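You operate a simulated robot arm through the tools that you are given. There is no shell and no other tool.

The job below is to be done with a simulated robot arm. You get a single attempt, and the scene is never put back.

Task
The large blue and white tiles sit in each other's stripes: swap them over.
Fine: use the blue pen; park the large blue one on the middle tile post; stand the pen back; other tiles stay.

The check looks at the end state, three seconds after you hand in, the way a careful person would. Anything else that was tipped, shoved, dropped, spilled or broken makes it a failure.

Robot
A 6-joint arm with a two-finger parallel gripper, fixed in place. Base frame: the origin is at the foot of the arm, x ahead of it, y to its left, z up. Units: m, rad, N and s.
With the tool pointing down near the work surface it reaches from about 0.58 to 0.94 m from the base axis. Its first joint turns from -2.601 to 2.601 rad. Payload 3.43 kg.
The tool frame sits at the grasp point between the pads (the TCP): z along the fingers, y along the line on which they close. The tips reach 0.034 m beyond it. The gripper opens to 0.128 m. The fingers are 0.024 m wide and 0.012 m thick; the gripper's body (0.048 by 0.13 m) begins 0.096 m behind the TCP.
Orientation is that of the tool frame in the base frame, as [roll, pitch, yaw] about the fixed x, y, z axes, in that order (R = Rz(yaw) Ry(pitch) Rx(roll)). With the fingers straight down and closing along the base's y, the tool's x points along the base's -x, its y along +y and its z along -z.

Tools
- The arm moves only by the tool nudge_tool. Its argument "rows" is a list of rows, each a list of 7 numbers: the shift along the tool's x, y, z in m, then the turn, a rotation vector about the tool's x, y, z in rad, then the opening, from 0 (shut) to 1 (fully open). In form: [[dx, dy, dz, ax, ay, az, grip], ...]. A call has 1 to 20 rows; each row shifts and turns the commanded pose from where the row before left it, along the tool's axes as they then stand. A row lasts 0.2 s, in which the tool goes at most 0.05 m and 0.15 rad; a call with a longer step from one row to the next is refused whole, and so is a gripper value outside its range. A pose out of reach is approached as far as the arm can. The call stops where the force on the tool passes 40 N (or 10 N more than at its start, if that is more) or the arm is blocked; 0.2 s more then pass. The fingers move at their own pace (about 0.108 m/s each) and stop on an object; they squeeze with about 33 N. The grip force told is the motor's: it shows also when the fingers shut on nothing. Time passes only in rows, and 0.2 s behind the last, so rows that do not move let the fingers close. It gives the time, the measured TCP pose, the force on the tool (base axes), the opening and the grip force at its end, in the units of the frame above (readings bear some noise), with the torque about the TCP (base axes, N m) and any sound that the robot's microphone picked up.
- Cameras (640 x 400 px; columns grow to the right, rows downward): "scene" is fixed at [0.2196, 0.6495, 1.5315]; the picture's right is [-0.98, -0.21, 0.00], its down [-0.08, 0.39, -0.92] and it looks along [0.19, -0.90, -0.40] (base axes); focal length 365 px, centre (320, 200). "wrist" rides on the gripper at [0.076, -0.011, -0.16] in the tool frame; the picture's right is [0.15, 0.99, 0.00], its down [-0.88, 0.13, -0.46] and it looks along [-0.45, 0.07, 0.89] (tool axes); focal length 234 px, centre (320, 200). There is no depth. A picture from a camera that has moved, and an enlarged one, comes with that camera's place and axes in the base frame and with its lens.
- snapshot(camera): a new picture of that camera. The clock stands still meanwhile.
- lift_body(by): slides the trunk up (or, below 0, down) by that many m; the arm rides with it, the base frame stays. It gives what a move gives, with no picture.
- enlarge(camera, box): a new picture of the part [left, top, right, bottom] of that camera's present view, enlarged. The clock stands still meanwhile.
- job_done(): hands the job in; it is judged then, once.

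Nothing tells you positions but the pictures and the camera data. Unless the task says otherwise, let go and move clear before handing in.

The tools are called after ">>>" by a JSON object that holds its "fn" and its "kwargs". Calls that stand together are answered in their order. nudge_tool: Moves the arm, as the interface text tells. Its arguments: {"type":"object","properties":{"rows":{"type":"array","items":{"type":"array","items":{"type":"number"}}}},"required":["rows"]} The other tools are called the same way: lift_body (by) slides the trunk up or down; snapshot (camera) takes a picture; enlarge (camera, box) takes an enlarged picture of a part of a camera's view; job_done () hands the job in.

At the start:

```text
clock: 0.0
ee_pos: [0.3187, -0.6067, 1.2198]
tcp_rot: [3.141, 0.001, 3.141]
ft_force: [-0.9, 0.5, 0.7]
torque: [0.0, 0.03, -0.01]
opening: 0.1279
grip_force: 0.0
trunk travel left (down, up): [-0.675, 0.035]
```

scene: 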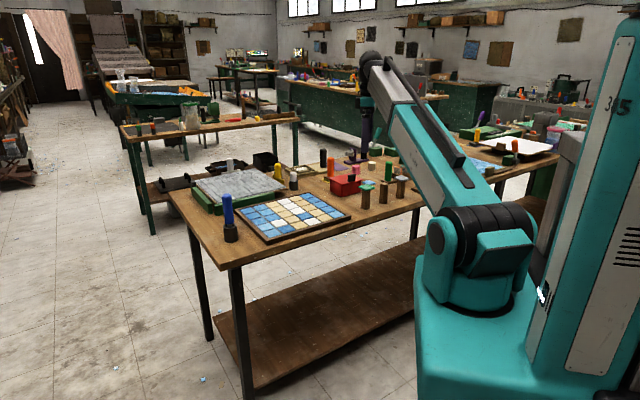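
wrist: 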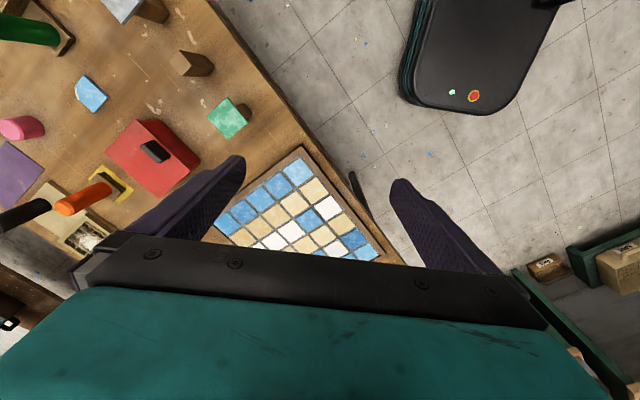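

I see a workbench with a tray of blue, tan and white tiles, a blue pen in a black holder, three posts and other items. I'll look closer before moving anything.

>>> {"fn": "enlarge", "kwargs": {"camera": "scene", "box": [160, 140, 420, 280]}}

>>> {"fn": "enlarge", "kwargs": {"camera": "scene", "box": [220, 180, 360, 250]}}

>>> {"fn": "enlarge", "kwargs": {"camera": "scene", "box": [310, 140, 430, 220]}}

>>> {"fn": "enlarge", "kwargs": {"camera": "wrist", "box": [0, 0, 400, 270]}}

```text
2.46 times, centred on (290, 210) of scene
camera zoom: at [0.2196, 0.6495, 1.5315], right [-0.98, -0.21, 0.0], down [-0.08, 0.39, -0.92], along [0.19, -0.9, -0.4], focal length 898 px, centre (394, 175)
```

zoom: 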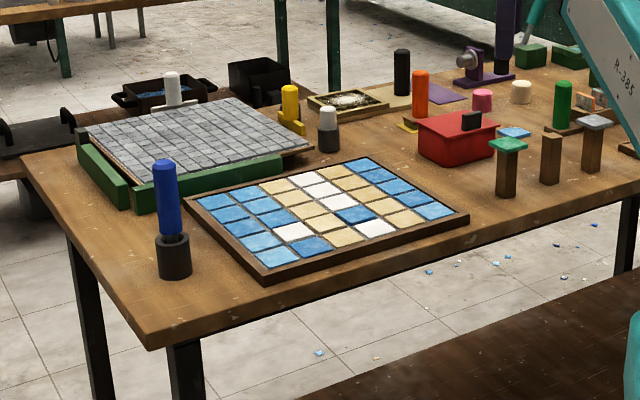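

```text
4.57 times, centred on (290, 215) of scene
camera zoom: at [0.2196, 0.6495, 1.5315], right [-0.98, -0.21, 0.0], down [-0.08, 0.39, -0.92], along [0.19, -0.9, -0.4], focal length 1669 px, centre (457, 131)
```

zoom: 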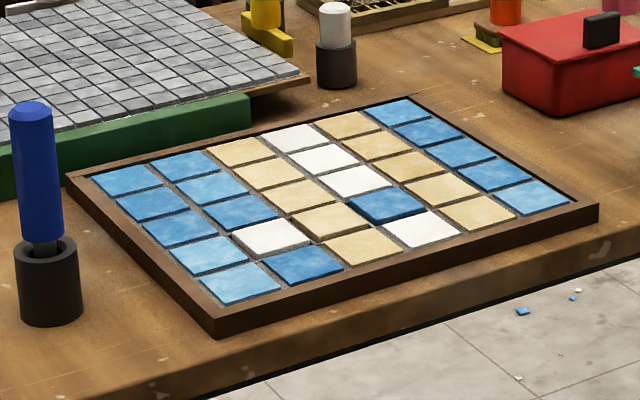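

```text
5.00 times, centred on (370, 180) of scene
camera zoom: at [0.2196, 0.6495, 1.5315], right [-0.98, -0.21, 0.0], down [-0.08, 0.39, -0.92], along [0.19, -0.9, -0.4], focal length 1825 px, centre (70, 300)
```

zoom: 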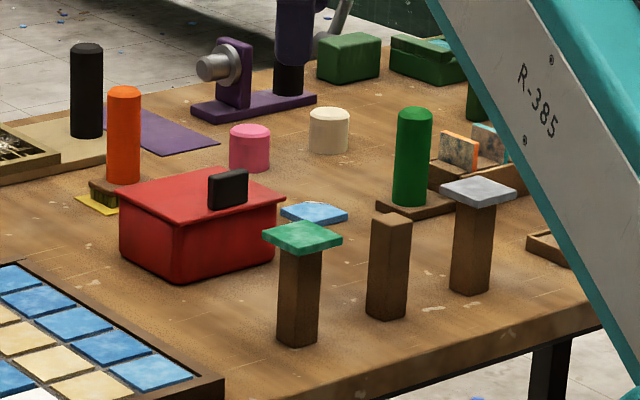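

```text
1.48 times, centred on (200, 135) of wrist
camera zoom: at [0.2418, -0.6177, 1.3797], right [-0.15, 0.99, 0.0], down [0.88, 0.13, 0.46], along [0.45, 0.07, -0.89], focal length 347 px, centre (498, 296)
```

zoom: 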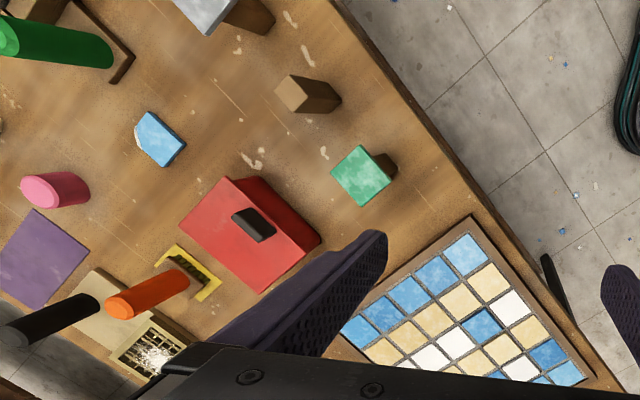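

>>> {"fn": "enlarge", "kwargs": {"camera": "scene", "box": [210, 180, 260, 250]}}

>>> {"fn": "enlarge", "kwargs": {"camera": "scene", "box": [260, 160, 310, 200]}}

>>> {"fn": "enlarge", "kwargs": {"camera": "scene", "box": [310, 140, 370, 190]}}

>>> {"fn": "enlarge", "kwargs": {"camera": "scene", "box": [460, 110, 600, 190]}}

>>> {"fn": "enlarge", "kwargs": {"camera": "scene", "box": [240, 185, 350, 245]}}

```text
5.71 times, centred on (235, 215) of scene
camera zoom: at [0.2196, 0.6495, 1.5315], right [-0.98, -0.21, 0.0], down [-0.08, 0.39, -0.92], along [0.19, -0.9, -0.4], focal length 2086 px, centre (806, 114)
```

zoom: 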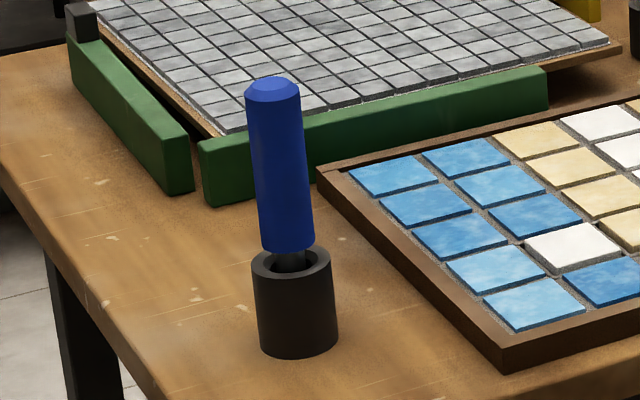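

```text
10.00 times, centred on (285, 180) of scene
camera zoom: at [0.2196, 0.6495, 1.5315], right [-0.98, -0.21, 0.0], down [-0.08, 0.39, -0.92], along [0.19, -0.9, -0.4], focal length 3650 px, centre (670, 400)
```

zoom: 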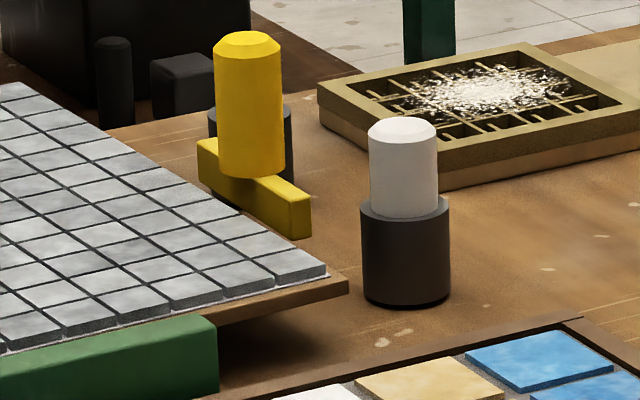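

```text
8.00 times, centred on (340, 165) of scene
camera zoom: at [0.2196, 0.6495, 1.5315], right [-0.98, -0.21, 0.0], down [-0.08, 0.39, -0.92], along [0.19, -0.9, -0.4], focal length 2920 px, centre (160, 480)
```

zoom: 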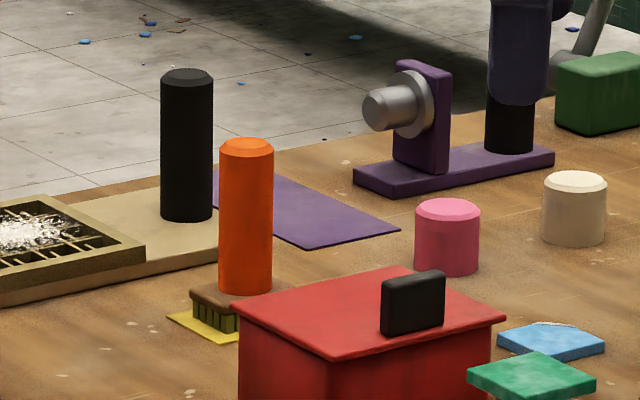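

```text
4.57 times, centred on (530, 150) of scene
camera zoom: at [0.2196, 0.6495, 1.5315], right [-0.98, -0.21, 0.0], down [-0.08, 0.39, -0.92], along [0.19, -0.9, -0.4], focal length 1669 px, centre (-640, 429)
```

zoom: 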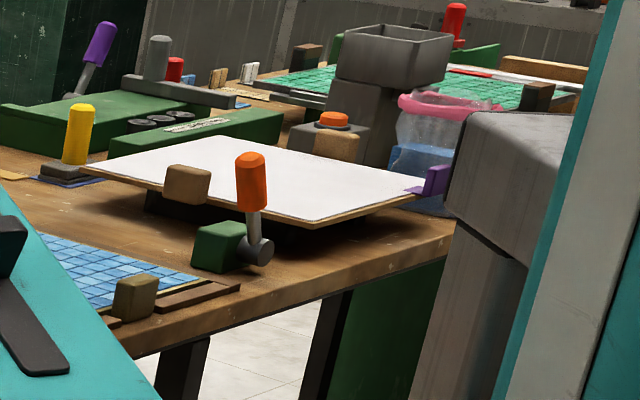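

```text
5.82 times, centred on (295, 215) of scene
camera zoom: at [0.2196, 0.6495, 1.5315], right [-0.98, -0.21, 0.0], down [-0.08, 0.39, -0.92], along [0.19, -0.9, -0.4], focal length 2124 px, centre (466, 113)
```

zoom: 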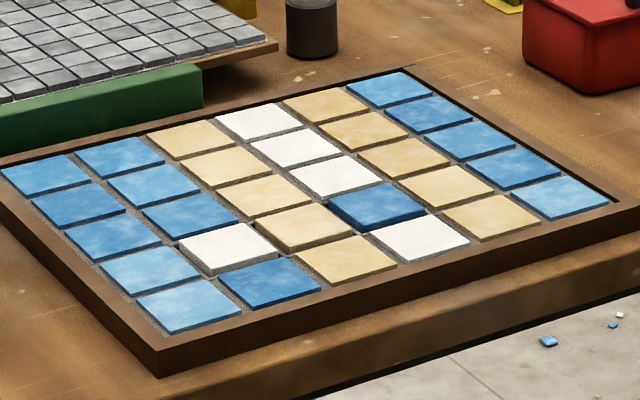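

The layout is clearer now. The blue pen stands in a dark cup at about (0.75, -0.37), the tray is near (0.53, -0.62), and the three posts are near (0.32, -0.76), all on a table at z≈0.89. I'll move above the blue pen and look down with the wrist camera.

>>> {"fn": "nudge_tool", "kwargs": {"rows": [[-0.035, 0.02, 0, 0, 0, 0, 1], [-0.035, 0.02, 0, 0, 0, 0, 1], [-0.035, 0.02, 0, 0, 0, 0, 1], [-0.035, 0.02, 0, 0, 0, 0, 1], [-0.035, 0.02, 0, 0, 0, 0, 1], [-0.035, 0.02, 0, 0, 0, 0, 1], [-0.035, 0.02, 0, 0, 0, 0, 1], [-0.035, 0.02, 0, 0, 0, 0, 1], [-0.035, 0.02, 0, 0, 0, 0, 1], [0, 0, 0, 0, 0, 0, 1]]}}

>>> {"fn": "snapshot", "kwargs": {"camera": "wrist"}}

>>> {"fn": "snapshot", "kwargs": {"camera": "scene"}}

```text
clock: 2.2
ee_pos: [0.6306, -0.4282, 1.2199]
tcp_rot: [-3.139, 0.002, 3.14]
ft_force: [1.1, 0.7, 0.0]
torque: [-0.04, -0.01, -0.02]
opening: 0.1282
grip_force: 0.0
trunk travel left (down, up): [-0.675, 0.035]
```

```text
taken
camera wrist: at [0.5547, -0.4396, 1.3793], right [-0.15, 0.99, 0.0], down [0.88, 0.13, 0.46], along [0.45, 0.07, -0.89], focal length 234 px, centre (320, 200)
```

wrist: 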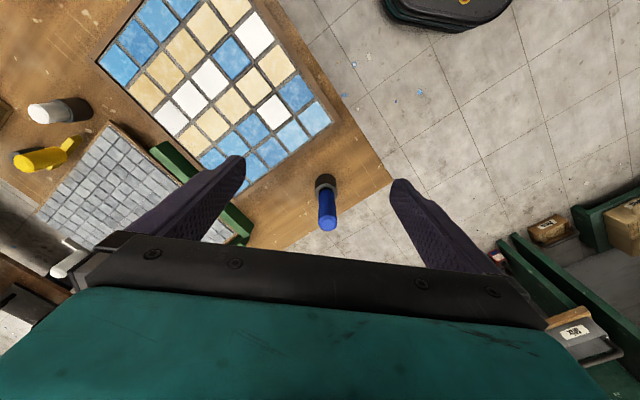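

```text
taken
```

scene: 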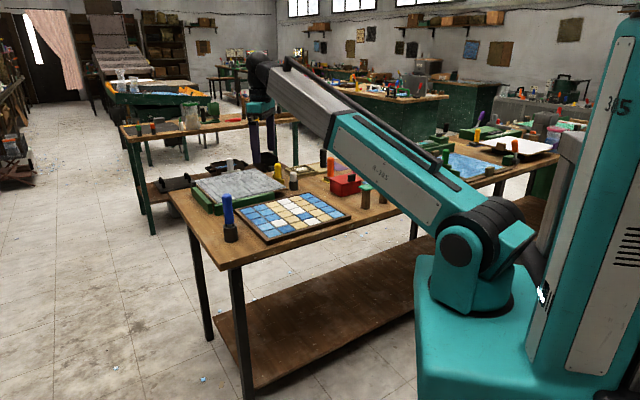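

>>> {"fn": "enlarge", "kwargs": {"camera": "wrist", "box": [270, 150, 390, 240]}}

>>> {"fn": "enlarge", "kwargs": {"camera": "wrist", "box": [80, 0, 360, 200]}}

```text
4.44 times, centred on (330, 195) of wrist
camera zoom: at [0.5547, -0.4396, 1.3793], right [-0.15, 0.99, 0.0], down [0.88, 0.13, 0.46], along [0.45, 0.07, -0.89], focal length 1041 px, centre (276, 222)
```

zoom: 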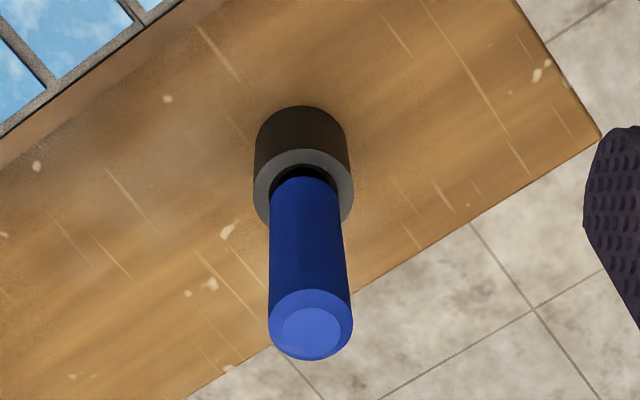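

```text
2.00 times, centred on (220, 100) of wrist
camera zoom: at [0.5547, -0.4396, 1.3793], right [-0.15, 0.99, 0.0], down [0.88, 0.13, 0.46], along [0.45, 0.07, -0.89], focal length 468 px, centre (520, 400)
```

zoom: 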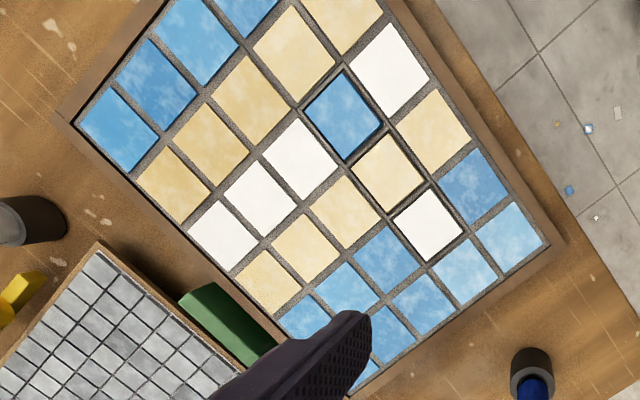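

The pen top is at about (0.760, -0.394, 1.055), its barrel is about 30 mm across, and its cup reaches z≈0.933. I'll move above it, come partway down and check the alignment.

>>> {"fn": "nudge_tool", "kwargs": {"rows": [[-0.0432, 0.0113, 0, 0, 0, 0, 1], [-0.0432, 0.0113, 0, 0, 0, 0, 1], [-0.0432, 0.0113, 0, 0, 0, 0, 1], [0, 0, 0.04, 0, 0, 0, 1], [0, 0, 0.04, 0, 0, 0, 1], [0, 0, 0, 0, 0, 0, 1]]}}

>>> {"fn": "snapshot", "kwargs": {"camera": "wrist"}}

>>> {"fn": "enlarge", "kwargs": {"camera": "scene", "box": [180, 120, 300, 250]}}

```text
clock: 3.6
ee_pos: [0.7619, -0.393, 1.1387]
tcp_rot: [-3.14, 0.0, -3.141]
ft_force: [-0.3, -0.3, -0.2]
torque: [-0.07, -0.05, 0.01]
opening: 0.1278
grip_force: 0.1
trunk travel left (down, up): [-0.675, 0.035]
```

```text
taken
camera wrist: at [0.6847, -0.4034, 1.2992], right [-0.15, 0.99, 0.0], down [0.88, 0.13, 0.46], along [0.45, 0.07, -0.89], focal length 234 px, centre (320, 200)
```

wrist: 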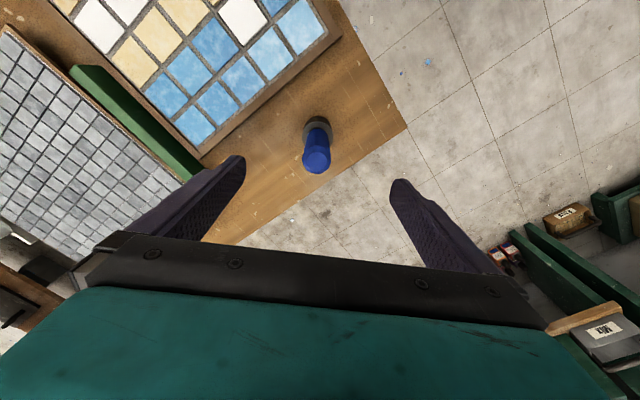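

```text
3.08 times, centred on (240, 185) of scene
camera zoom: at [0.2196, 0.6495, 1.5315], right [-0.98, -0.21, 0.0], down [-0.08, 0.39, -0.92], along [0.19, -0.9, -0.4], focal length 1123 px, centre (566, 246)
```

zoom: 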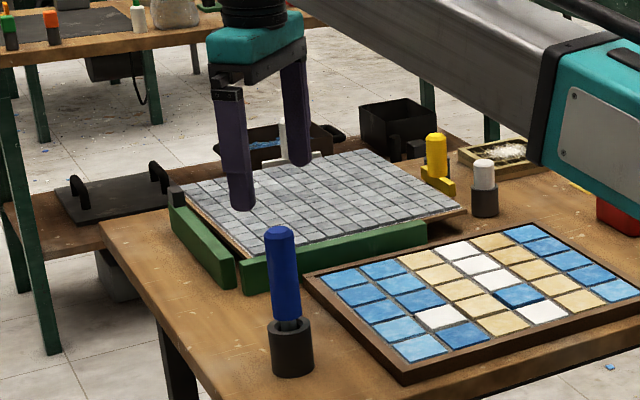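

Alignment is within about 1 mm. I'll descend to grasp height (TCP z≈0.99) and close on the barrel.

>>> {"fn": "nudge_tool", "kwargs": {"rows": [[0, 0, 0.04, 0, 0, 0, 1], [0, 0, 0.04, 0, 0, 0, 1], [0, 0, 0.04, 0, 0, 0, 1], [0, 0, 0.029, 0, 0, 0, 1], [0, 0, 0, 0, 0, 0, 1]]}}

>>> {"fn": "snapshot", "kwargs": {"camera": "wrist"}}

>>> {"fn": "enlarge", "kwargs": {"camera": "scene", "box": [180, 150, 280, 250]}}

```text
clock: 4.8
ee_pos: [0.7611, -0.3931, 0.9904]
tcp_rot: [-3.141, 0.0, 3.141]
ft_force: [-0.9, -0.1, -0.7]
torque: [0.02, 0.0, -0.01]
opening: 0.1281
grip_force: 0.1
trunk travel left (down, up): [-0.675, 0.035]
```

```text
taken
camera wrist: at [0.6862, -0.404, 1.1504], right [-0.15, 0.99, 0.0], down [0.88, 0.13, 0.46], along [0.45, 0.07, -0.89], focal length 234 px, centre (320, 200)
```

wrist: 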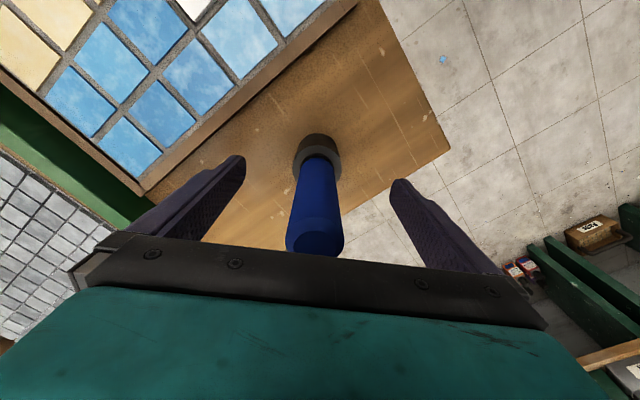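

```text
4.00 times, centred on (230, 200) of scene
camera zoom: at [0.2196, 0.6495, 1.5315], right [-0.98, -0.21, 0.0], down [-0.08, 0.39, -0.92], along [0.19, -0.9, -0.4], focal length 1460 px, centre (680, 200)
```

zoom: 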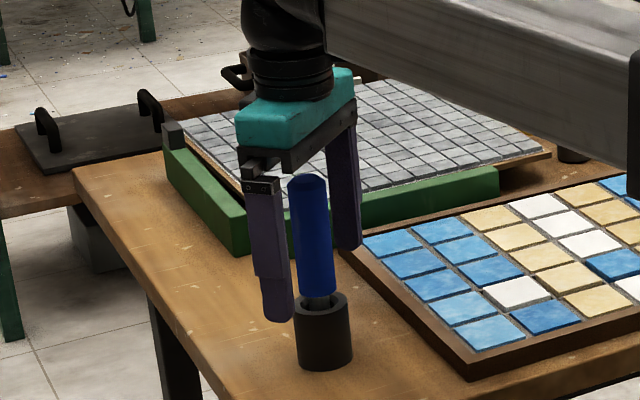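

The pen is centred between the fingers, so I'll close on it now.

>>> {"fn": "nudge_tool", "kwargs": {"rows": [[0, 0, 0, 0, 0, 0, 0.5], [0, 0, 0, 0, 0, 0, 0.3], [0, 0, 0, 0, 0, 0, 0], [0, 0, 0, 0, 0, 0, 0], [0, 0, 0, 0, 0, 0, 0]]}}

>>> {"fn": "snapshot", "kwargs": {"camera": "wrist"}}

```text
clock: 6.0
ee_pos: [0.7625, -0.3944, 0.9901]
tcp_rot: [-3.139, -0.002, 3.141]
ft_force: [0.2, -0.2, -0.2]
torque: [-0.04, -0.06, -0.02]
opening: 0.0305
grip_force: 32.3
trunk travel left (down, up): [-0.675, 0.035]
```

```text
taken
camera wrist: at [0.6863, -0.4041, 1.1508], right [-0.15, 0.99, 0.0], down [0.88, 0.13, 0.46], along [0.45, 0.07, -0.89], focal length 234 px, centre (320, 200)
```

wrist: 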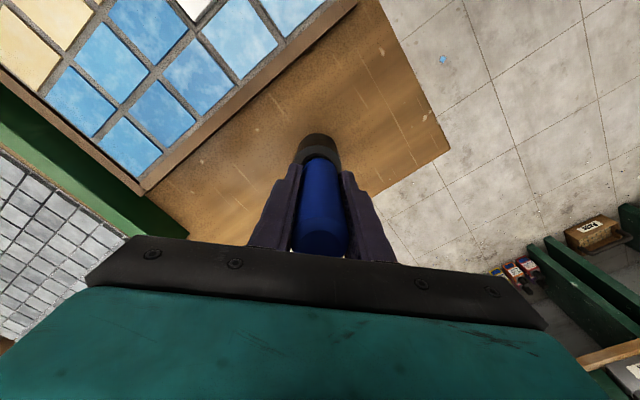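

I have a firm grip at 0.0305 m, which matches the barrel. I'll lift straight up out of the cup and inspect the pen tip.

>>> {"fn": "nudge_tool", "kwargs": {"rows": [[0, 0, -0.01, 0, 0, 0, 0], [0, 0, -0.02, 0, 0, 0, 0], [0, 0, -0.03, 0, 0, 0, 0], [0, 0, -0.04, 0, 0, 0, 0], [0, 0, -0.04, 0, 0, 0, 0], [0, 0, 0, 0, 0, 0, 0], [0, 0, 0, 0, 0, 0, 0]]}}

>>> {"fn": "snapshot", "kwargs": {"camera": "wrist"}}

>>> {"fn": "enlarge", "kwargs": {"camera": "scene", "box": [200, 130, 280, 250]}}

>>> {"fn": "enlarge", "kwargs": {"camera": "wrist", "box": [260, 120, 390, 210]}}

```text
clock: 7.6
ee_pos: [0.7645, -0.3919, 1.1297]
tcp_rot: [3.141, -0.002, -3.14]
ft_force: [-0.4, -1.0, -0.8]
torque: [0.0, -0.01, -0.02]
opening: 0.0305
grip_force: 32.9
trunk travel left (down, up): [-0.675, 0.035]
```

```text
taken
camera wrist: at [0.6875, -0.4034, 1.2897], right [-0.15, 0.99, 0.0], down [0.88, 0.13, 0.46], along [0.45, 0.07, -0.89], focal length 234 px, centre (320, 200)
```

wrist: 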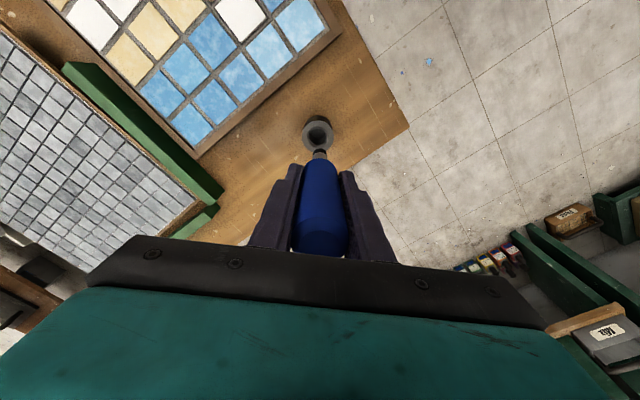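

```text
3.33 times, centred on (240, 190) of scene
camera zoom: at [0.2196, 0.6495, 1.5315], right [-0.98, -0.21, 0.0], down [-0.08, 0.39, -0.92], along [0.19, -0.9, -0.4], focal length 1217 px, centre (587, 233)
```

zoom: 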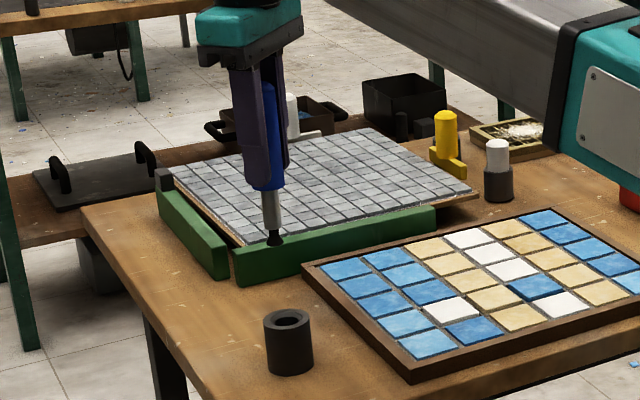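

```text
4.44 times, centred on (325, 165) of wrist
camera zoom: at [0.6875, -0.4034, 1.2897], right [-0.15, 0.99, 0.0], down [0.88, 0.13, 0.46], along [0.45, 0.07, -0.89], focal length 1041 px, centre (298, 356)
```

zoom: 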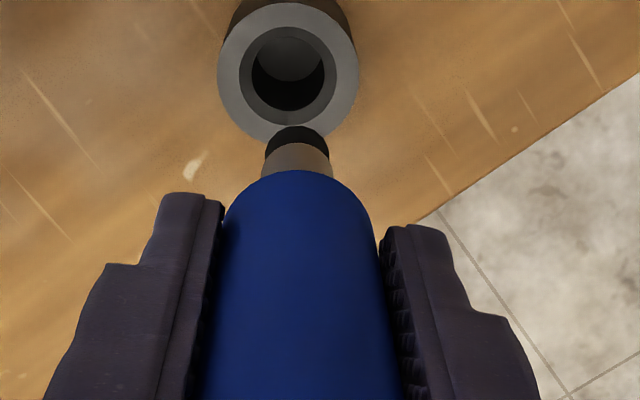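

The pen is out. It is a suction pen with a metal shaft and a black cup tip about 0.102 m below the TCP. I'll carry it above the blue tile that sits in the white stripe, at about (0.543, -0.593), and check alignment.

>>> {"fn": "nudge_tool", "kwargs": {"rows": [[0.0316, -0.0287, 0, 0, 0, 0, 0], [0.0316, -0.0287, 0, 0, 0, 0, 0], [0.0316, -0.0287, 0, 0, 0, 0, 0], [0.0316, -0.0287, 0, 0, 0, 0, 0], [0.0316, -0.0287, 0, 0, 0, 0, 0], [0.0316, -0.0287, 0, 0, 0, 0, 0], [0.0316, -0.0287, 0, 0, 0, 0, 0], [0, 0, 0, 0, 0, 0, 0], [0, 0, 0, 0, 0, 0, 0]]}}

>>> {"fn": "snapshot", "kwargs": {"camera": "wrist"}}

>>> {"fn": "enlarge", "kwargs": {"camera": "wrist", "box": [220, 50, 420, 190]}}

>>> {"fn": "enlarge", "kwargs": {"camera": "scene", "box": [240, 150, 350, 245]}}

```text
clock: 9.6
ee_pos: [0.541, -0.5925, 1.1312]
tcp_rot: [-3.141, -0.001, -3.142]
ft_force: [-0.2, 0.7, -1.0]
torque: [0.0, 0.0, 0.04]
opening: 0.0307
grip_force: 33.0
trunk travel left (down, up): [-0.675, 0.035]
```

```text
taken
camera wrist: at [0.465, -0.6029, 1.2911], right [-0.15, 0.99, 0.0], down [0.88, 0.13, 0.46], along [0.45, 0.07, -0.89], focal length 234 px, centre (320, 200)
```

wrist: 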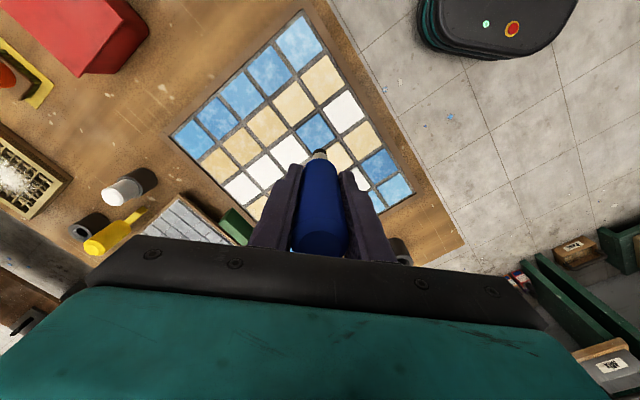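

```text
2.86 times, centred on (320, 120) of wrist
camera zoom: at [0.465, -0.6029, 1.2911], right [-0.15, 0.99, 0.0], down [0.88, 0.13, 0.46], along [0.45, 0.07, -0.89], focal length 669 px, centre (320, 429)
```

zoom: 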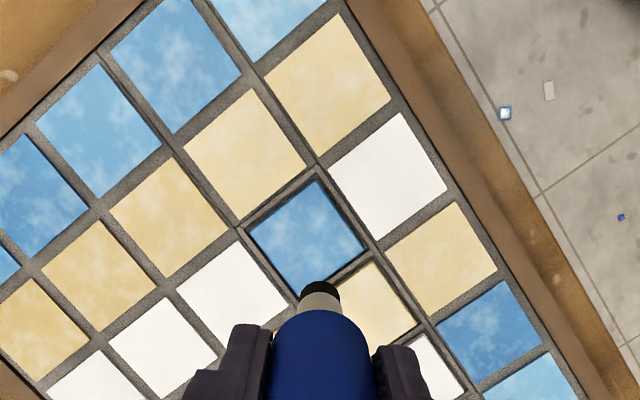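

```text
4.21 times, centred on (295, 198) of scene
camera zoom: at [0.2196, 0.6495, 1.5315], right [-0.98, -0.21, 0.0], down [-0.08, 0.39, -0.92], along [0.19, -0.9, -0.4], focal length 1537 px, centre (425, 210)
```

zoom: 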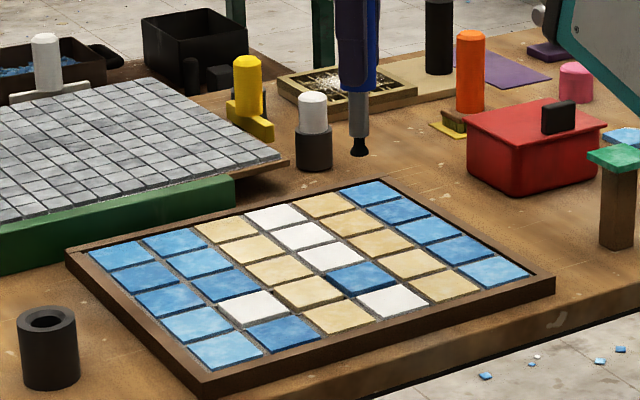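

The tip is about 7 mm off the blue tile's centre in y. I'll correct that while descending to about 25 mm above the tile, then look again.

>>> {"fn": "nudge_tool", "kwargs": {"rows": [[-0.0015, -0.0065, 0.02, 0, 0, 0, 0], [0, 0, 0.03, 0, 0, 0, 0], [0, 0, 0.03, 0, 0, 0, 0], [0, 0, 0.02, 0, 0, 0, 0], [0, 0, 0, 0, 0, 0, 0], [0, 0, 0, 0, 0, 0, 0]]}}

>>> {"fn": "enlarge", "kwargs": {"camera": "wrist", "box": [240, 80, 400, 190]}}

>>> {"fn": "enlarge", "kwargs": {"camera": "scene", "box": [270, 180, 350, 235]}}

```text
clock: 11.0
ee_pos: [0.5445, -0.601, 1.0303]
tcp_rot: [3.14, 0.001, 3.141]
ft_force: [0.3, 0.1, -0.6]
torque: [0.02, 0.02, 0.0]
opening: 0.0302
grip_force: 33.7
trunk travel left (down, up): [-0.675, 0.035]
```

```text
3.64 times, centred on (320, 135) of wrist
camera zoom: at [0.4672, -0.6122, 1.1909], right [-0.15, 0.99, 0.0], down [0.88, 0.13, 0.46], along [0.45, 0.07, -0.89], focal length 852 px, centre (320, 436)
```

zoom: 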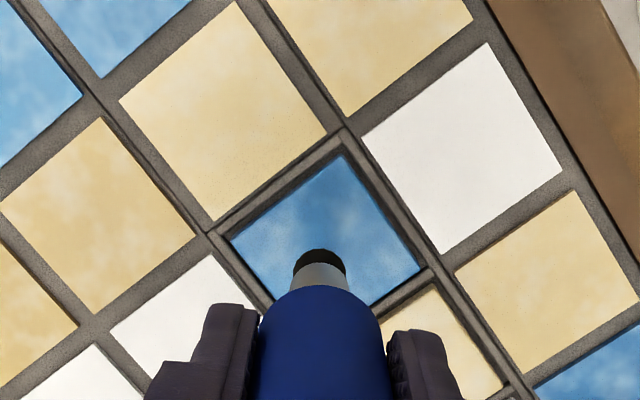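

```text
7.27 times, centred on (310, 208) of scene
camera zoom: at [0.2196, 0.6495, 1.5315], right [-0.98, -0.21, 0.0], down [-0.08, 0.39, -0.92], along [0.19, -0.9, -0.4], focal length 2655 px, centre (393, 146)
```

zoom: 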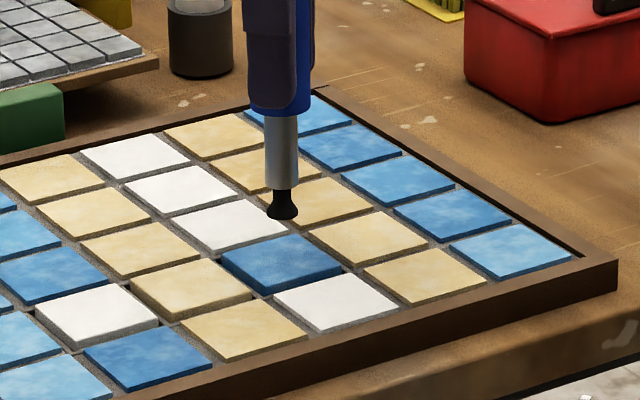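

The tip is nearly centred, so I'll shift it +2 mm in y. Then I'll go down to about 5 mm above the tile and approach in small steps while watching the force.

>>> {"fn": "nudge_tool", "kwargs": {"rows": [[-0.0005, 0.002, 0.01, 0, 0, 0, 0], [0, 0, 0.01, 0, 0, 0, 0], [0, 0, 0, 0, 0, 0, 0], [0, 0, 0, 0, 0, 0, 0]]}}

>>> {"fn": "enlarge", "kwargs": {"camera": "wrist", "box": [240, 80, 400, 190]}}

>>> {"fn": "enlarge", "kwargs": {"camera": "scene", "box": [290, 195, 340, 230]}}

```text
clock: 12.0
ee_pos: [0.5432, -0.599, 1.0118]
tcp_rot: [3.142, 0.0, -3.141]
ft_force: [0.7, -0.4, -1.3]
torque: [-0.01, 0.02, -0.03]
opening: 0.0308
grip_force: 33.3
trunk travel left (down, up): [-0.675, 0.035]
```

```text
3.64 times, centred on (320, 135) of wrist
camera zoom: at [0.4675, -0.6095, 1.1714], right [-0.15, 0.99, 0.0], down [0.88, 0.13, 0.46], along [0.45, 0.07, -0.89], focal length 852 px, centre (320, 436)
```

zoom: 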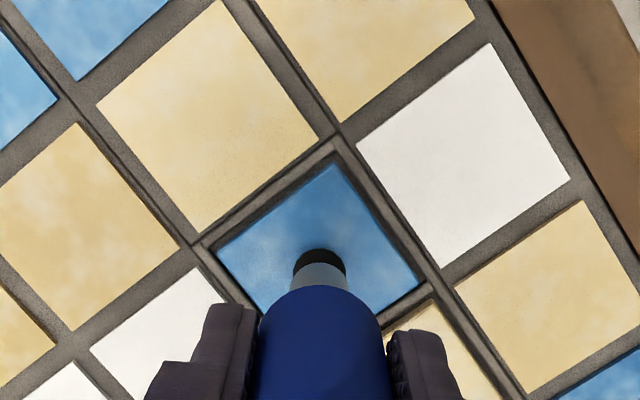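

```text
11.43 times, centred on (315, 212) of scene
camera zoom: at [0.2196, 0.6495, 1.5315], right [-0.98, -0.21, 0.0], down [-0.08, 0.39, -0.92], along [0.19, -0.9, -0.4], focal length 4172 px, centre (377, 57)
```

zoom: 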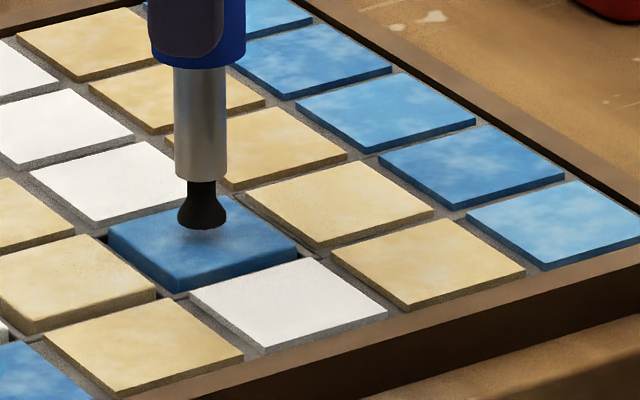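

The tip looks centred over the blue tile, about 8 mm above it. I'll step down to contact now.

>>> {"fn": "nudge_tool", "kwargs": {"rows": [[0, 0, 0.003, 0, 0, 0, 0], [0, 0, 0.002, 0, 0, 0, 0], [0, 0, 0.001, 0, 0, 0, 0], [0, 0, 0, 0, 0, 0, 0]]}}

```text
clock: 13.0
ee_pos: [0.5439, -0.5976, 1.0036]
tcp_rot: [-3.14, 0.001, -3.141]
ft_force: [0.4, -0.3, -0.7]
torque: [0.03, -0.08, 0.03]
opening: 0.0306
grip_force: 33.4
trunk travel left (down, up): [-0.675, 0.035]
```

>>> {"fn": "nudge_tool", "kwargs": {"rows": [[0, 0, 0.001, 0, 0, 0, 0], [0, 0, 0.001, 0, 0, 0, 0], [0, 0, 0, 0, 0, 0, 0]]}}

>>> {"fn": "enlarge", "kwargs": {"camera": "scene", "box": [290, 195, 340, 230]}}

```text
clock: 13.8
ee_pos: [0.544, -0.5984, 1.003]
tcp_rot: [-3.141, 0.0, 3.14]
ft_force: [1.6, 1.2, 1.2]
torque: [0.08, -0.13, -0.03]
opening: 0.0305
grip_force: 33.4
trunk travel left (down, up): [-0.675, 0.035]
```

```text
11.43 times, centred on (315, 212) of scene
camera zoom: at [0.2196, 0.6495, 1.5315], right [-0.98, -0.21, 0.0], down [-0.08, 0.39, -0.92], along [0.19, -0.9, -0.4], focal length 4172 px, centre (377, 57)
```

zoom: 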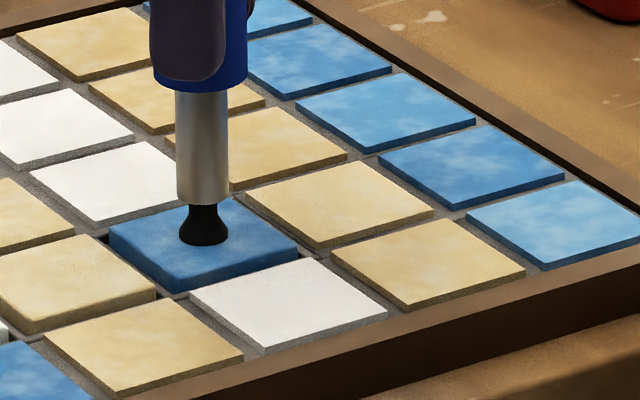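

The tip appears to be touching the tile. I'll press a little further and watch the force and listen for a sound.

>>> {"fn": "nudge_tool", "kwargs": {"rows": [[0, 0, 0.001, 0, 0, 0, 0], [0, 0, 0, 0, 0, 0, 0], [0, 0, 0, 0, 0, 0, 0]]}}

```text
clock: 14.6
ee_pos: [0.5437, -0.5996, 1.0029]
tcp_rot: [3.142, 0.0, -3.142]
ft_force: [-1.7, 0.6, 1.4]
torque: [0.11, 0.13, 0.02]
opening: 0.0303
grip_force: 32.7
trunk travel left (down, up): [-0.675, 0.035]
```

>>> {"fn": "nudge_tool", "kwargs": {"rows": [[0, 0, 0.001, 0, 0, 0, 0], [0, 0, 0.001, 0, 0, 0, 0], [0, 0, 0, 0, 0, 0, 0], [0, 0, 0, 0, 0, 0, 0]]}}

>>> {"fn": "enlarge", "kwargs": {"camera": "scene", "box": [290, 195, 340, 230]}}

```text
clock: 15.6
ee_pos: [0.5437, -0.5987, 1.0003]
tcp_rot: [3.142, 0.0, 3.14]
ft_force: [-1.1, -1.8, 3.1]
torque: [-0.16, 0.12, -0.04]
opening: 0.0307
grip_force: 33.3
trunk travel left (down, up): [-0.675, 0.035]
```

```text
11.43 times, centred on (315, 212) of scene
camera zoom: at [0.2196, 0.6495, 1.5315], right [-0.98, -0.21, 0.0], down [-0.08, 0.39, -0.92], along [0.19, -0.9, -0.4], focal length 4172 px, centre (377, 57)
```

zoom: 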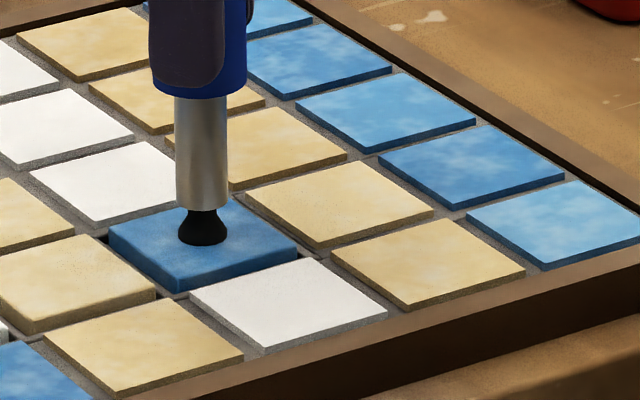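

The black cup is sliding into the shaft, so the tip is spring-loaded, and the force is about 3 N. I'll press another 2 mm.

>>> {"fn": "nudge_tool", "kwargs": {"rows": [[0, 0, 0.001, 0, 0, 0, 0], [0, 0, 0.001, 0, 0, 0, 0], [0, 0, 0, 0, 0, 0, 0], [0, 0, 0, 0, 0, 0, 0]]}}

>>> {"fn": "enlarge", "kwargs": {"camera": "scene", "box": [290, 195, 340, 230]}}

```text
clock: 16.6
ee_pos: [0.5431, -0.5985, 1.0]
tcp_rot: [-3.14, 0.001, 3.141]
ft_force: [1.7, -2.7, 15.2]
torque: [-0.3, -0.23, -0.02]
opening: 0.0306
grip_force: 32.8
trunk travel left (down, up): [-0.675, 0.035]
```

```text
11.43 times, centred on (315, 212) of scene
camera zoom: at [0.2196, 0.6495, 1.5315], right [-0.98, -0.21, 0.0], down [-0.08, 0.39, -0.92], along [0.19, -0.9, -0.4], focal length 4172 px, centre (377, 57)
```

zoom: 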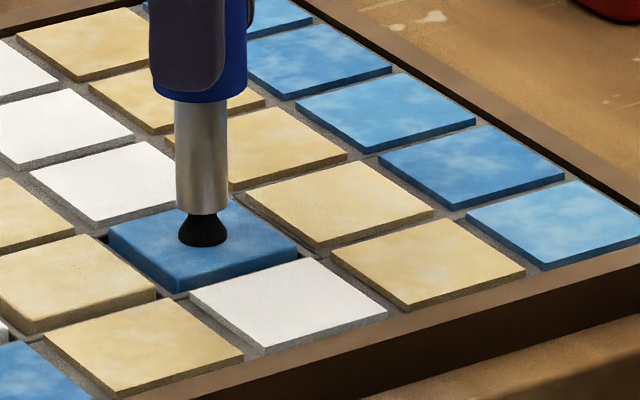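

The force is now 15 N, so it is pressed firmly. I'll lift slowly by about 8 mm to see whether the tile comes with it.

>>> {"fn": "nudge_tool", "kwargs": {"rows": [[0, 0, -0.002, 0, 0, 0, 0], [0, 0, -0.002, 0, 0, 0, 0], [0, 0, -0.002, 0, 0, 0, 0], [0, 0, -0.003, 0, 0, 0, 0], [0, 0, -0.003, 0, 0, 0, 0], [0, 0, 0, 0, 0, 0, 0], [0, 0, 0, 0, 0, 0, 0]]}}

>>> {"fn": "enlarge", "kwargs": {"camera": "scene", "box": [290, 190, 340, 230]}}

>>> {"fn": "enlarge", "kwargs": {"camera": "wrist", "box": [240, 80, 400, 190]}}

```text
clock: 18.2
ee_pos: [0.5435, -0.5978, 1.0103]
tcp_rot: [3.142, -0.001, 3.141]
ft_force: [0.5, -0.4, -1.8]
torque: [0.03, -0.01, 0.04]
opening: 0.0303
grip_force: 33.4
trunk travel left (down, up): [-0.675, 0.035]
```

```text
10.00 times, centred on (315, 210) of scene
camera zoom: at [0.2196, 0.6495, 1.5315], right [-0.98, -0.21, 0.0], down [-0.08, 0.39, -0.92], along [0.19, -0.9, -0.4], focal length 3650 px, centre (370, 100)
```

zoom: 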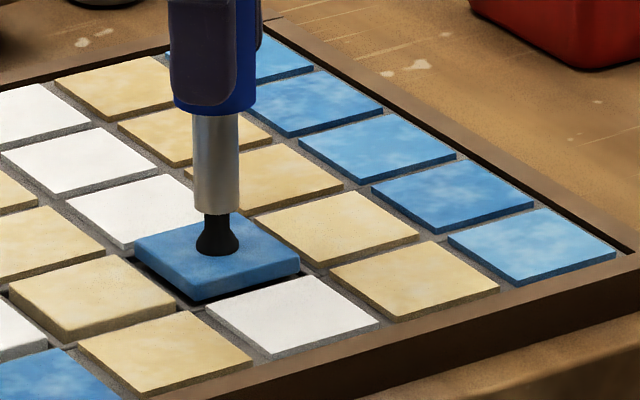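

```text
3.64 times, centred on (320, 135) of wrist
camera zoom: at [0.4672, -0.6093, 1.1693], right [-0.15, 0.99, 0.0], down [0.88, 0.13, 0.46], along [0.45, 0.07, -0.89], focal length 852 px, centre (320, 436)
```

zoom: 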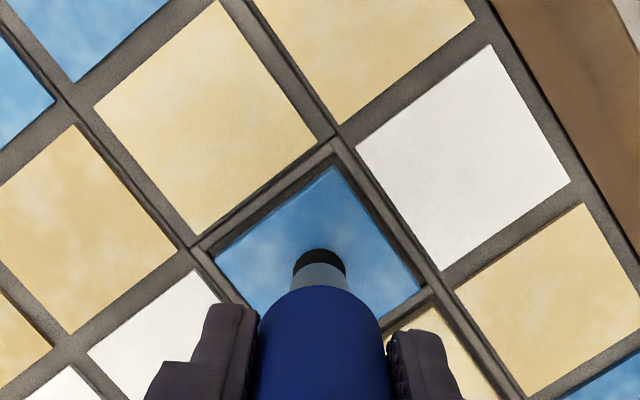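

The blue tile is hanging on the suction cup. I'll raise it well clear and carry it toward the posts, stopping short to measure the middle post.

>>> {"fn": "nudge_tool", "kwargs": {"rows": [[0, 0, -0.015, 0, 0, 0, 0], [0, 0, -0.025, 0, 0, 0, 0], [0, 0, -0.03, 0, 0, 0, 0], [0, 0, -0.03, 0, 0, 0, 0], [0, 0, -0.03, 0, 0, 0, 0], [0, 0, -0.02, 0, 0, 0, 0], [0.02, -0.0125, 0, 0, 0, 0, 0], [0.03, -0.019, 0, 0, 0, 0, 0], [0.032, -0.02, 0, 0, 0, 0, 0], [0.032, -0.02, 0, 0, 0, 0, 0], [0.032, -0.02, 0, 0, 0, 0, 0], [0.03, -0.019, 0, 0, 0, 0, 0], [0.018, -0.0115, 0, 0, 0, 0, 0], [0, 0, 0, 0, 0, 0, 0]]}}

>>> {"fn": "snapshot", "kwargs": {"camera": "wrist"}}

>>> {"fn": "enlarge", "kwargs": {"camera": "scene", "box": [310, 130, 430, 220]}}

```text
clock: 21.2
ee_pos: [0.3507, -0.7205, 1.1614]
tcp_rot: [-3.14, 0.0, -3.139]
ft_force: [-0.3, 0.1, -1.1]
torque: [0.02, 0.02, 0.0]
opening: 0.0307
grip_force: 32.7
trunk travel left (down, up): [-0.675, 0.035]
```

```text
taken
camera wrist: at [0.2733, -0.732, 1.321], right [-0.15, 0.99, 0.0], down [0.88, 0.13, 0.46], along [0.45, 0.07, -0.89], focal length 234 px, centre (320, 200)
```

wrist: 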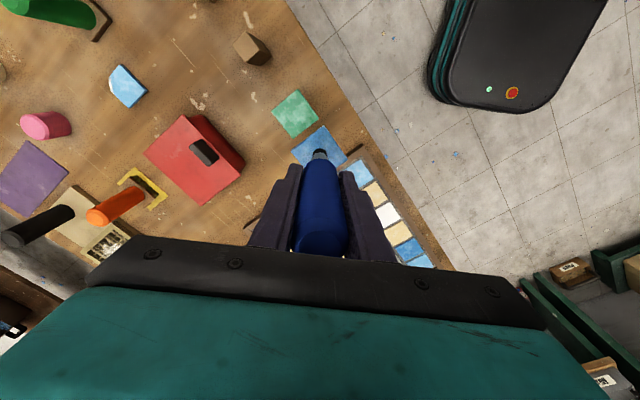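

```text
4.44 times, centred on (370, 175) of scene
camera zoom: at [0.2196, 0.6495, 1.5315], right [-0.98, -0.21, 0.0], down [-0.08, 0.39, -0.92], along [0.19, -0.9, -0.4], focal length 1622 px, centre (98, 311)
```

zoom: 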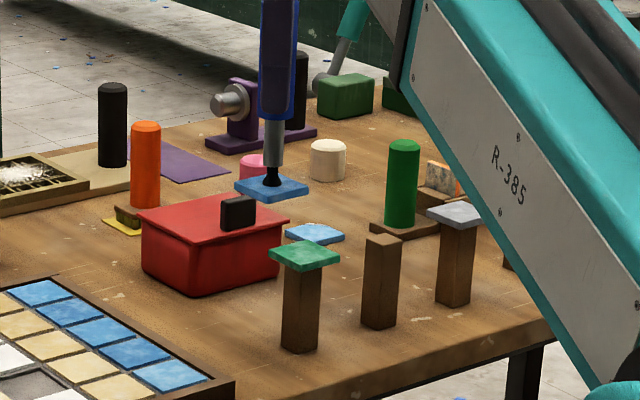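

>>> {"fn": "enlarge", "kwargs": {"camera": "wrist", "box": [180, 0, 360, 170]}}

>>> {"fn": "enlarge", "kwargs": {"camera": "scene", "box": [355, 165, 425, 225]}}

```text
2.35 times, centred on (270, 85) of wrist
camera zoom: at [0.2733, -0.732, 1.321], right [-0.15, 0.99, 0.0], down [0.88, 0.13, 0.46], along [0.45, 0.07, -0.89], focal length 551 px, centre (438, 471)
```

zoom: 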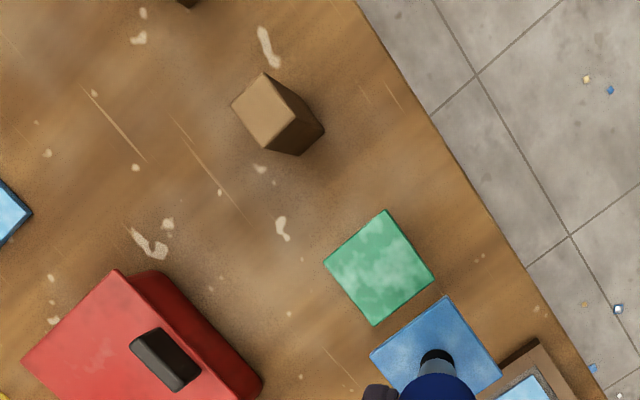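

```text
6.67 times, centred on (390, 195) of scene
camera zoom: at [0.2196, 0.6495, 1.5315], right [-0.98, -0.21, 0.0], down [-0.08, 0.39, -0.92], along [0.19, -0.9, -0.4], focal length 2433 px, centre (-147, 233)
```

zoom: 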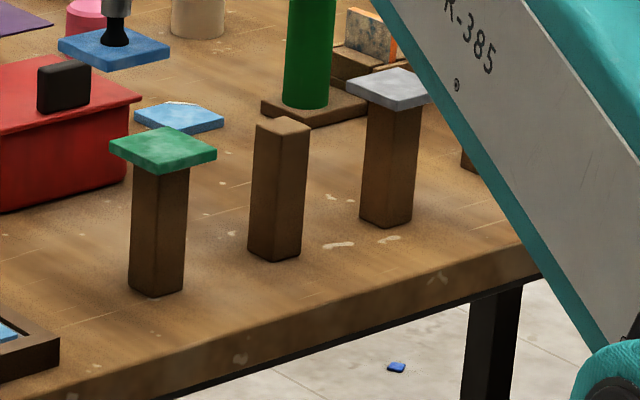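

The triangulated middle post top is at (0.251, -0.827, 0.975). I'll move halfway there to confirm that with a closer view.

>>> {"fn": "nudge_tool", "kwargs": {"rows": [[0.012, -0.0135, 0, 0, 0, 0, 0], [0.025, -0.0265, 0, 0, 0, 0, 0], [0.013, -0.0135, 0, 0, 0, 0, 0], [0, 0, 0, 0, 0, 0, 0], [0, 0, 0, 0, 0, 0, 0]]}}

>>> {"fn": "enlarge", "kwargs": {"camera": "wrist", "box": [200, 40, 380, 170]}}

```text
clock: 22.4
ee_pos: [0.3005, -0.7739, 1.1591]
tcp_rot: [3.141, -0.001, 3.142]
ft_force: [0.7, 1.2, -2.9]
torque: [0.03, -0.01, -0.06]
opening: 0.0308
grip_force: 33.5
trunk travel left (down, up): [-0.675, 0.035]
```

```text
3.08 times, centred on (290, 105) of wrist
camera zoom: at [0.2235, -0.7852, 1.3188], right [-0.15, 0.99, 0.0], down [0.88, 0.13, 0.46], along [0.45, 0.07, -0.89], focal length 720 px, centre (412, 492)
```

zoom: 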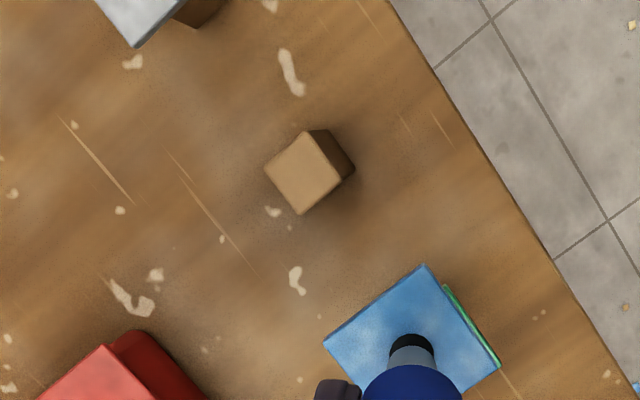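

>>> {"fn": "nudge_tool", "kwargs": {"rows": [[0.012, -0.0137, 0, 0, 0, 0, 0], [0.0246, -0.0273, 0, 0, 0, 0, 0], [0.0127, -0.0137, 0, 0, 0, 0, 0], [0, 0, 0.02, 0, 0, 0, 0], [0, 0, 0.025, 0, 0, 0, 0], [0, 0, 0.015, 0, 0, 0, 0], [0, 0, 0, 0, 0, 0, 0], [0, 0, 0, 0, 0, 0, 0]]}}

>>> {"fn": "enlarge", "kwargs": {"camera": "scene", "box": [355, 160, 425, 215]}}

>>> {"fn": "enlarge", "kwargs": {"camera": "wrist", "box": [220, 80, 400, 200]}}

```text
clock: 24.2
ee_pos: [0.2505, -0.8286, 1.0996]
tcp_rot: [-3.14, 0.0, 3.139]
ft_force: [0.0, -0.1, -1.2]
torque: [-0.03, -0.04, 0.0]
opening: 0.0305
grip_force: 33.2
trunk travel left (down, up): [-0.675, 0.035]
```

```text
7.27 times, centred on (390, 188) of scene
camera zoom: at [0.2196, 0.6495, 1.5315], right [-0.98, -0.21, 0.0], down [-0.08, 0.39, -0.92], along [0.19, -0.9, -0.4], focal length 2655 px, centre (-189, 291)
```

zoom: 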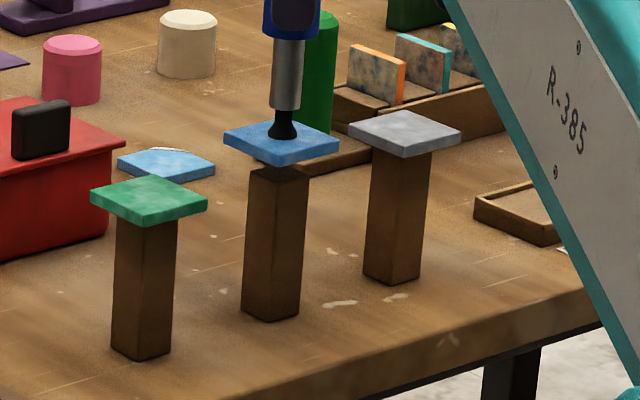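

```text
3.33 times, centred on (310, 140) of wrist
camera zoom: at [0.1737, -0.8395, 1.2591], right [-0.15, 0.99, 0.0], down [0.88, 0.13, 0.46], along [0.45, 0.07, -0.89], focal length 781 px, centre (353, 400)
```

zoom: 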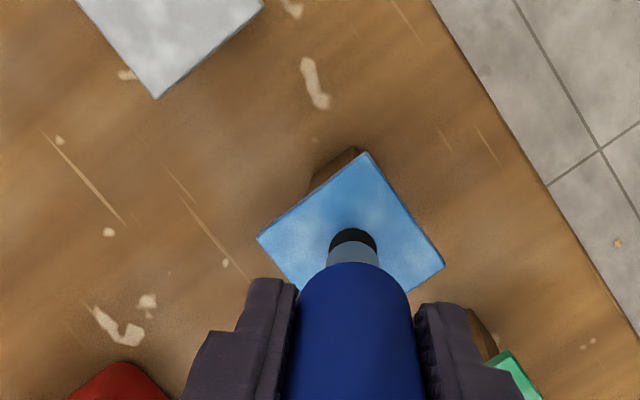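

The tile is centred over the middle post, about 15 mm above it. I'll lower it gently.

>>> {"fn": "nudge_tool", "kwargs": {"rows": [[0, 0, 0.006, 0, 0, 0, 0], [0, 0, 0.004, 0, 0, 0, 0], [0, 0, 0.002, 0, 0, 0, 0], [0, 0, 0, 0, 0, 0, 0], [0, 0, 0, 0, 0, 0, 0]]}}

>>> {"fn": "enlarge", "kwargs": {"camera": "scene", "box": [365, 165, 415, 205]}}

```text
clock: 25.4
ee_pos: [0.2511, -0.8285, 1.0866]
tcp_rot: [-3.141, 0.001, 3.14]
ft_force: [0.0, 0.1, -1.7]
torque: [-0.02, -0.01, -0.01]
opening: 0.0307
grip_force: 33.0
trunk travel left (down, up): [-0.675, 0.035]
```

```text
10.00 times, centred on (390, 185) of scene
camera zoom: at [0.2196, 0.6495, 1.5315], right [-0.98, -0.21, 0.0], down [-0.08, 0.39, -0.92], along [0.19, -0.9, -0.4], focal length 3650 px, centre (-380, 350)
```

zoom: 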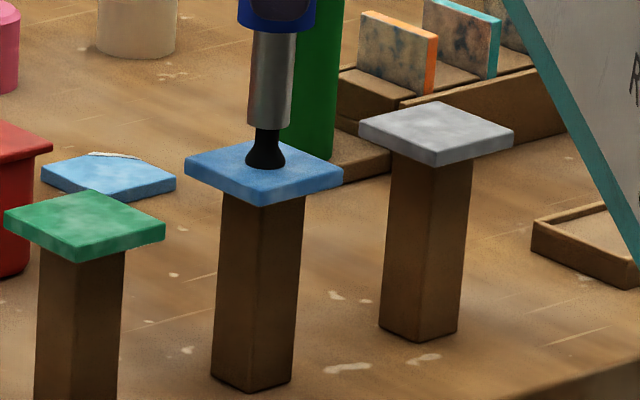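

>>> {"fn": "nudge_tool", "kwargs": {"rows": [[0, 0, 0.001, 0, 0, 0, 0], [0, 0, 0.001, 0, 0, 0, 0], [0, 0, 0, 0, 0, 0, 0], [0, 0, 0, 0, 0, 0, 0]]}}

>>> {"fn": "enlarge", "kwargs": {"camera": "scene", "box": [365, 165, 415, 205]}}

```text
clock: 26.4
ee_pos: [0.2519, -0.8273, 1.0865]
tcp_rot: [3.141, 0.001, 3.141]
ft_force: [0.1, -0.5, -1.9]
torque: [0.02, 0.01, -0.01]
opening: 0.0304
grip_force: 32.7
trunk travel left (down, up): [-0.675, 0.035]
```

```text
10.00 times, centred on (390, 185) of scene
camera zoom: at [0.2196, 0.6495, 1.5315], right [-0.98, -0.21, 0.0], down [-0.08, 0.39, -0.92], along [0.19, -0.9, -0.4], focal length 3650 px, centre (-380, 350)
```

zoom: 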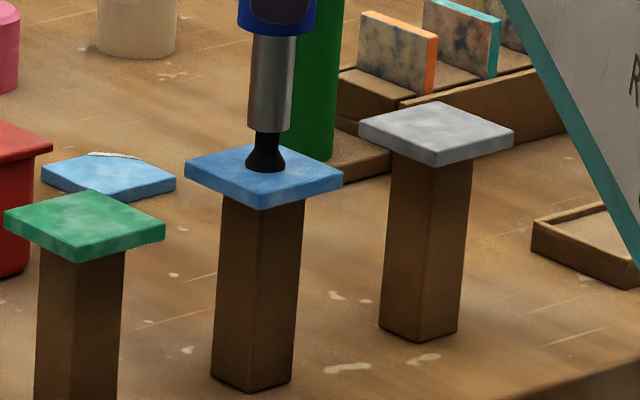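

>>> {"fn": "nudge_tool", "kwargs": {"rows": [[0, 0, 0.001, 0, 0, 0, 0], [0, 0, 0.001, 0, 0, 0, 0], [0, 0, 0, 0, 0, 0, 0], [0, 0, 0, 0, 0, 0, 0]]}}

>>> {"fn": "enlarge", "kwargs": {"camera": "scene", "box": [365, 165, 415, 205]}}

```text
clock: 27.4
ee_pos: [0.2513, -0.8288, 1.0844]
tcp_rot: [3.141, -0.001, 3.14]
ft_force: [-0.1, 0.0, -1.0]
torque: [-0.01, -0.01, -0.01]
opening: 0.0303
grip_force: 33.0
trunk travel left (down, up): [-0.675, 0.035]
```

```text
10.00 times, centred on (390, 185) of scene
camera zoom: at [0.2196, 0.6495, 1.5315], right [-0.98, -0.21, 0.0], down [-0.08, 0.39, -0.92], along [0.19, -0.9, -0.4], focal length 3650 px, centre (-380, 350)
```

zoom: 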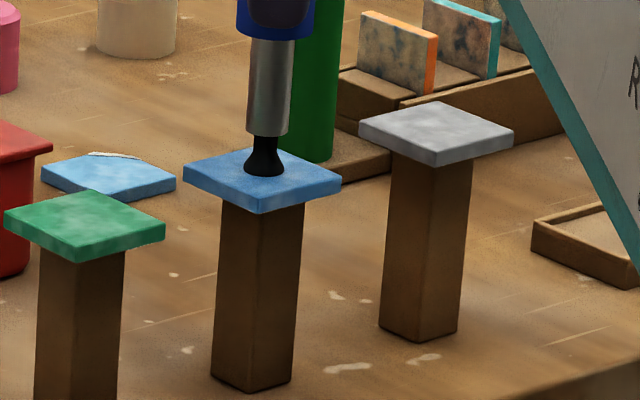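

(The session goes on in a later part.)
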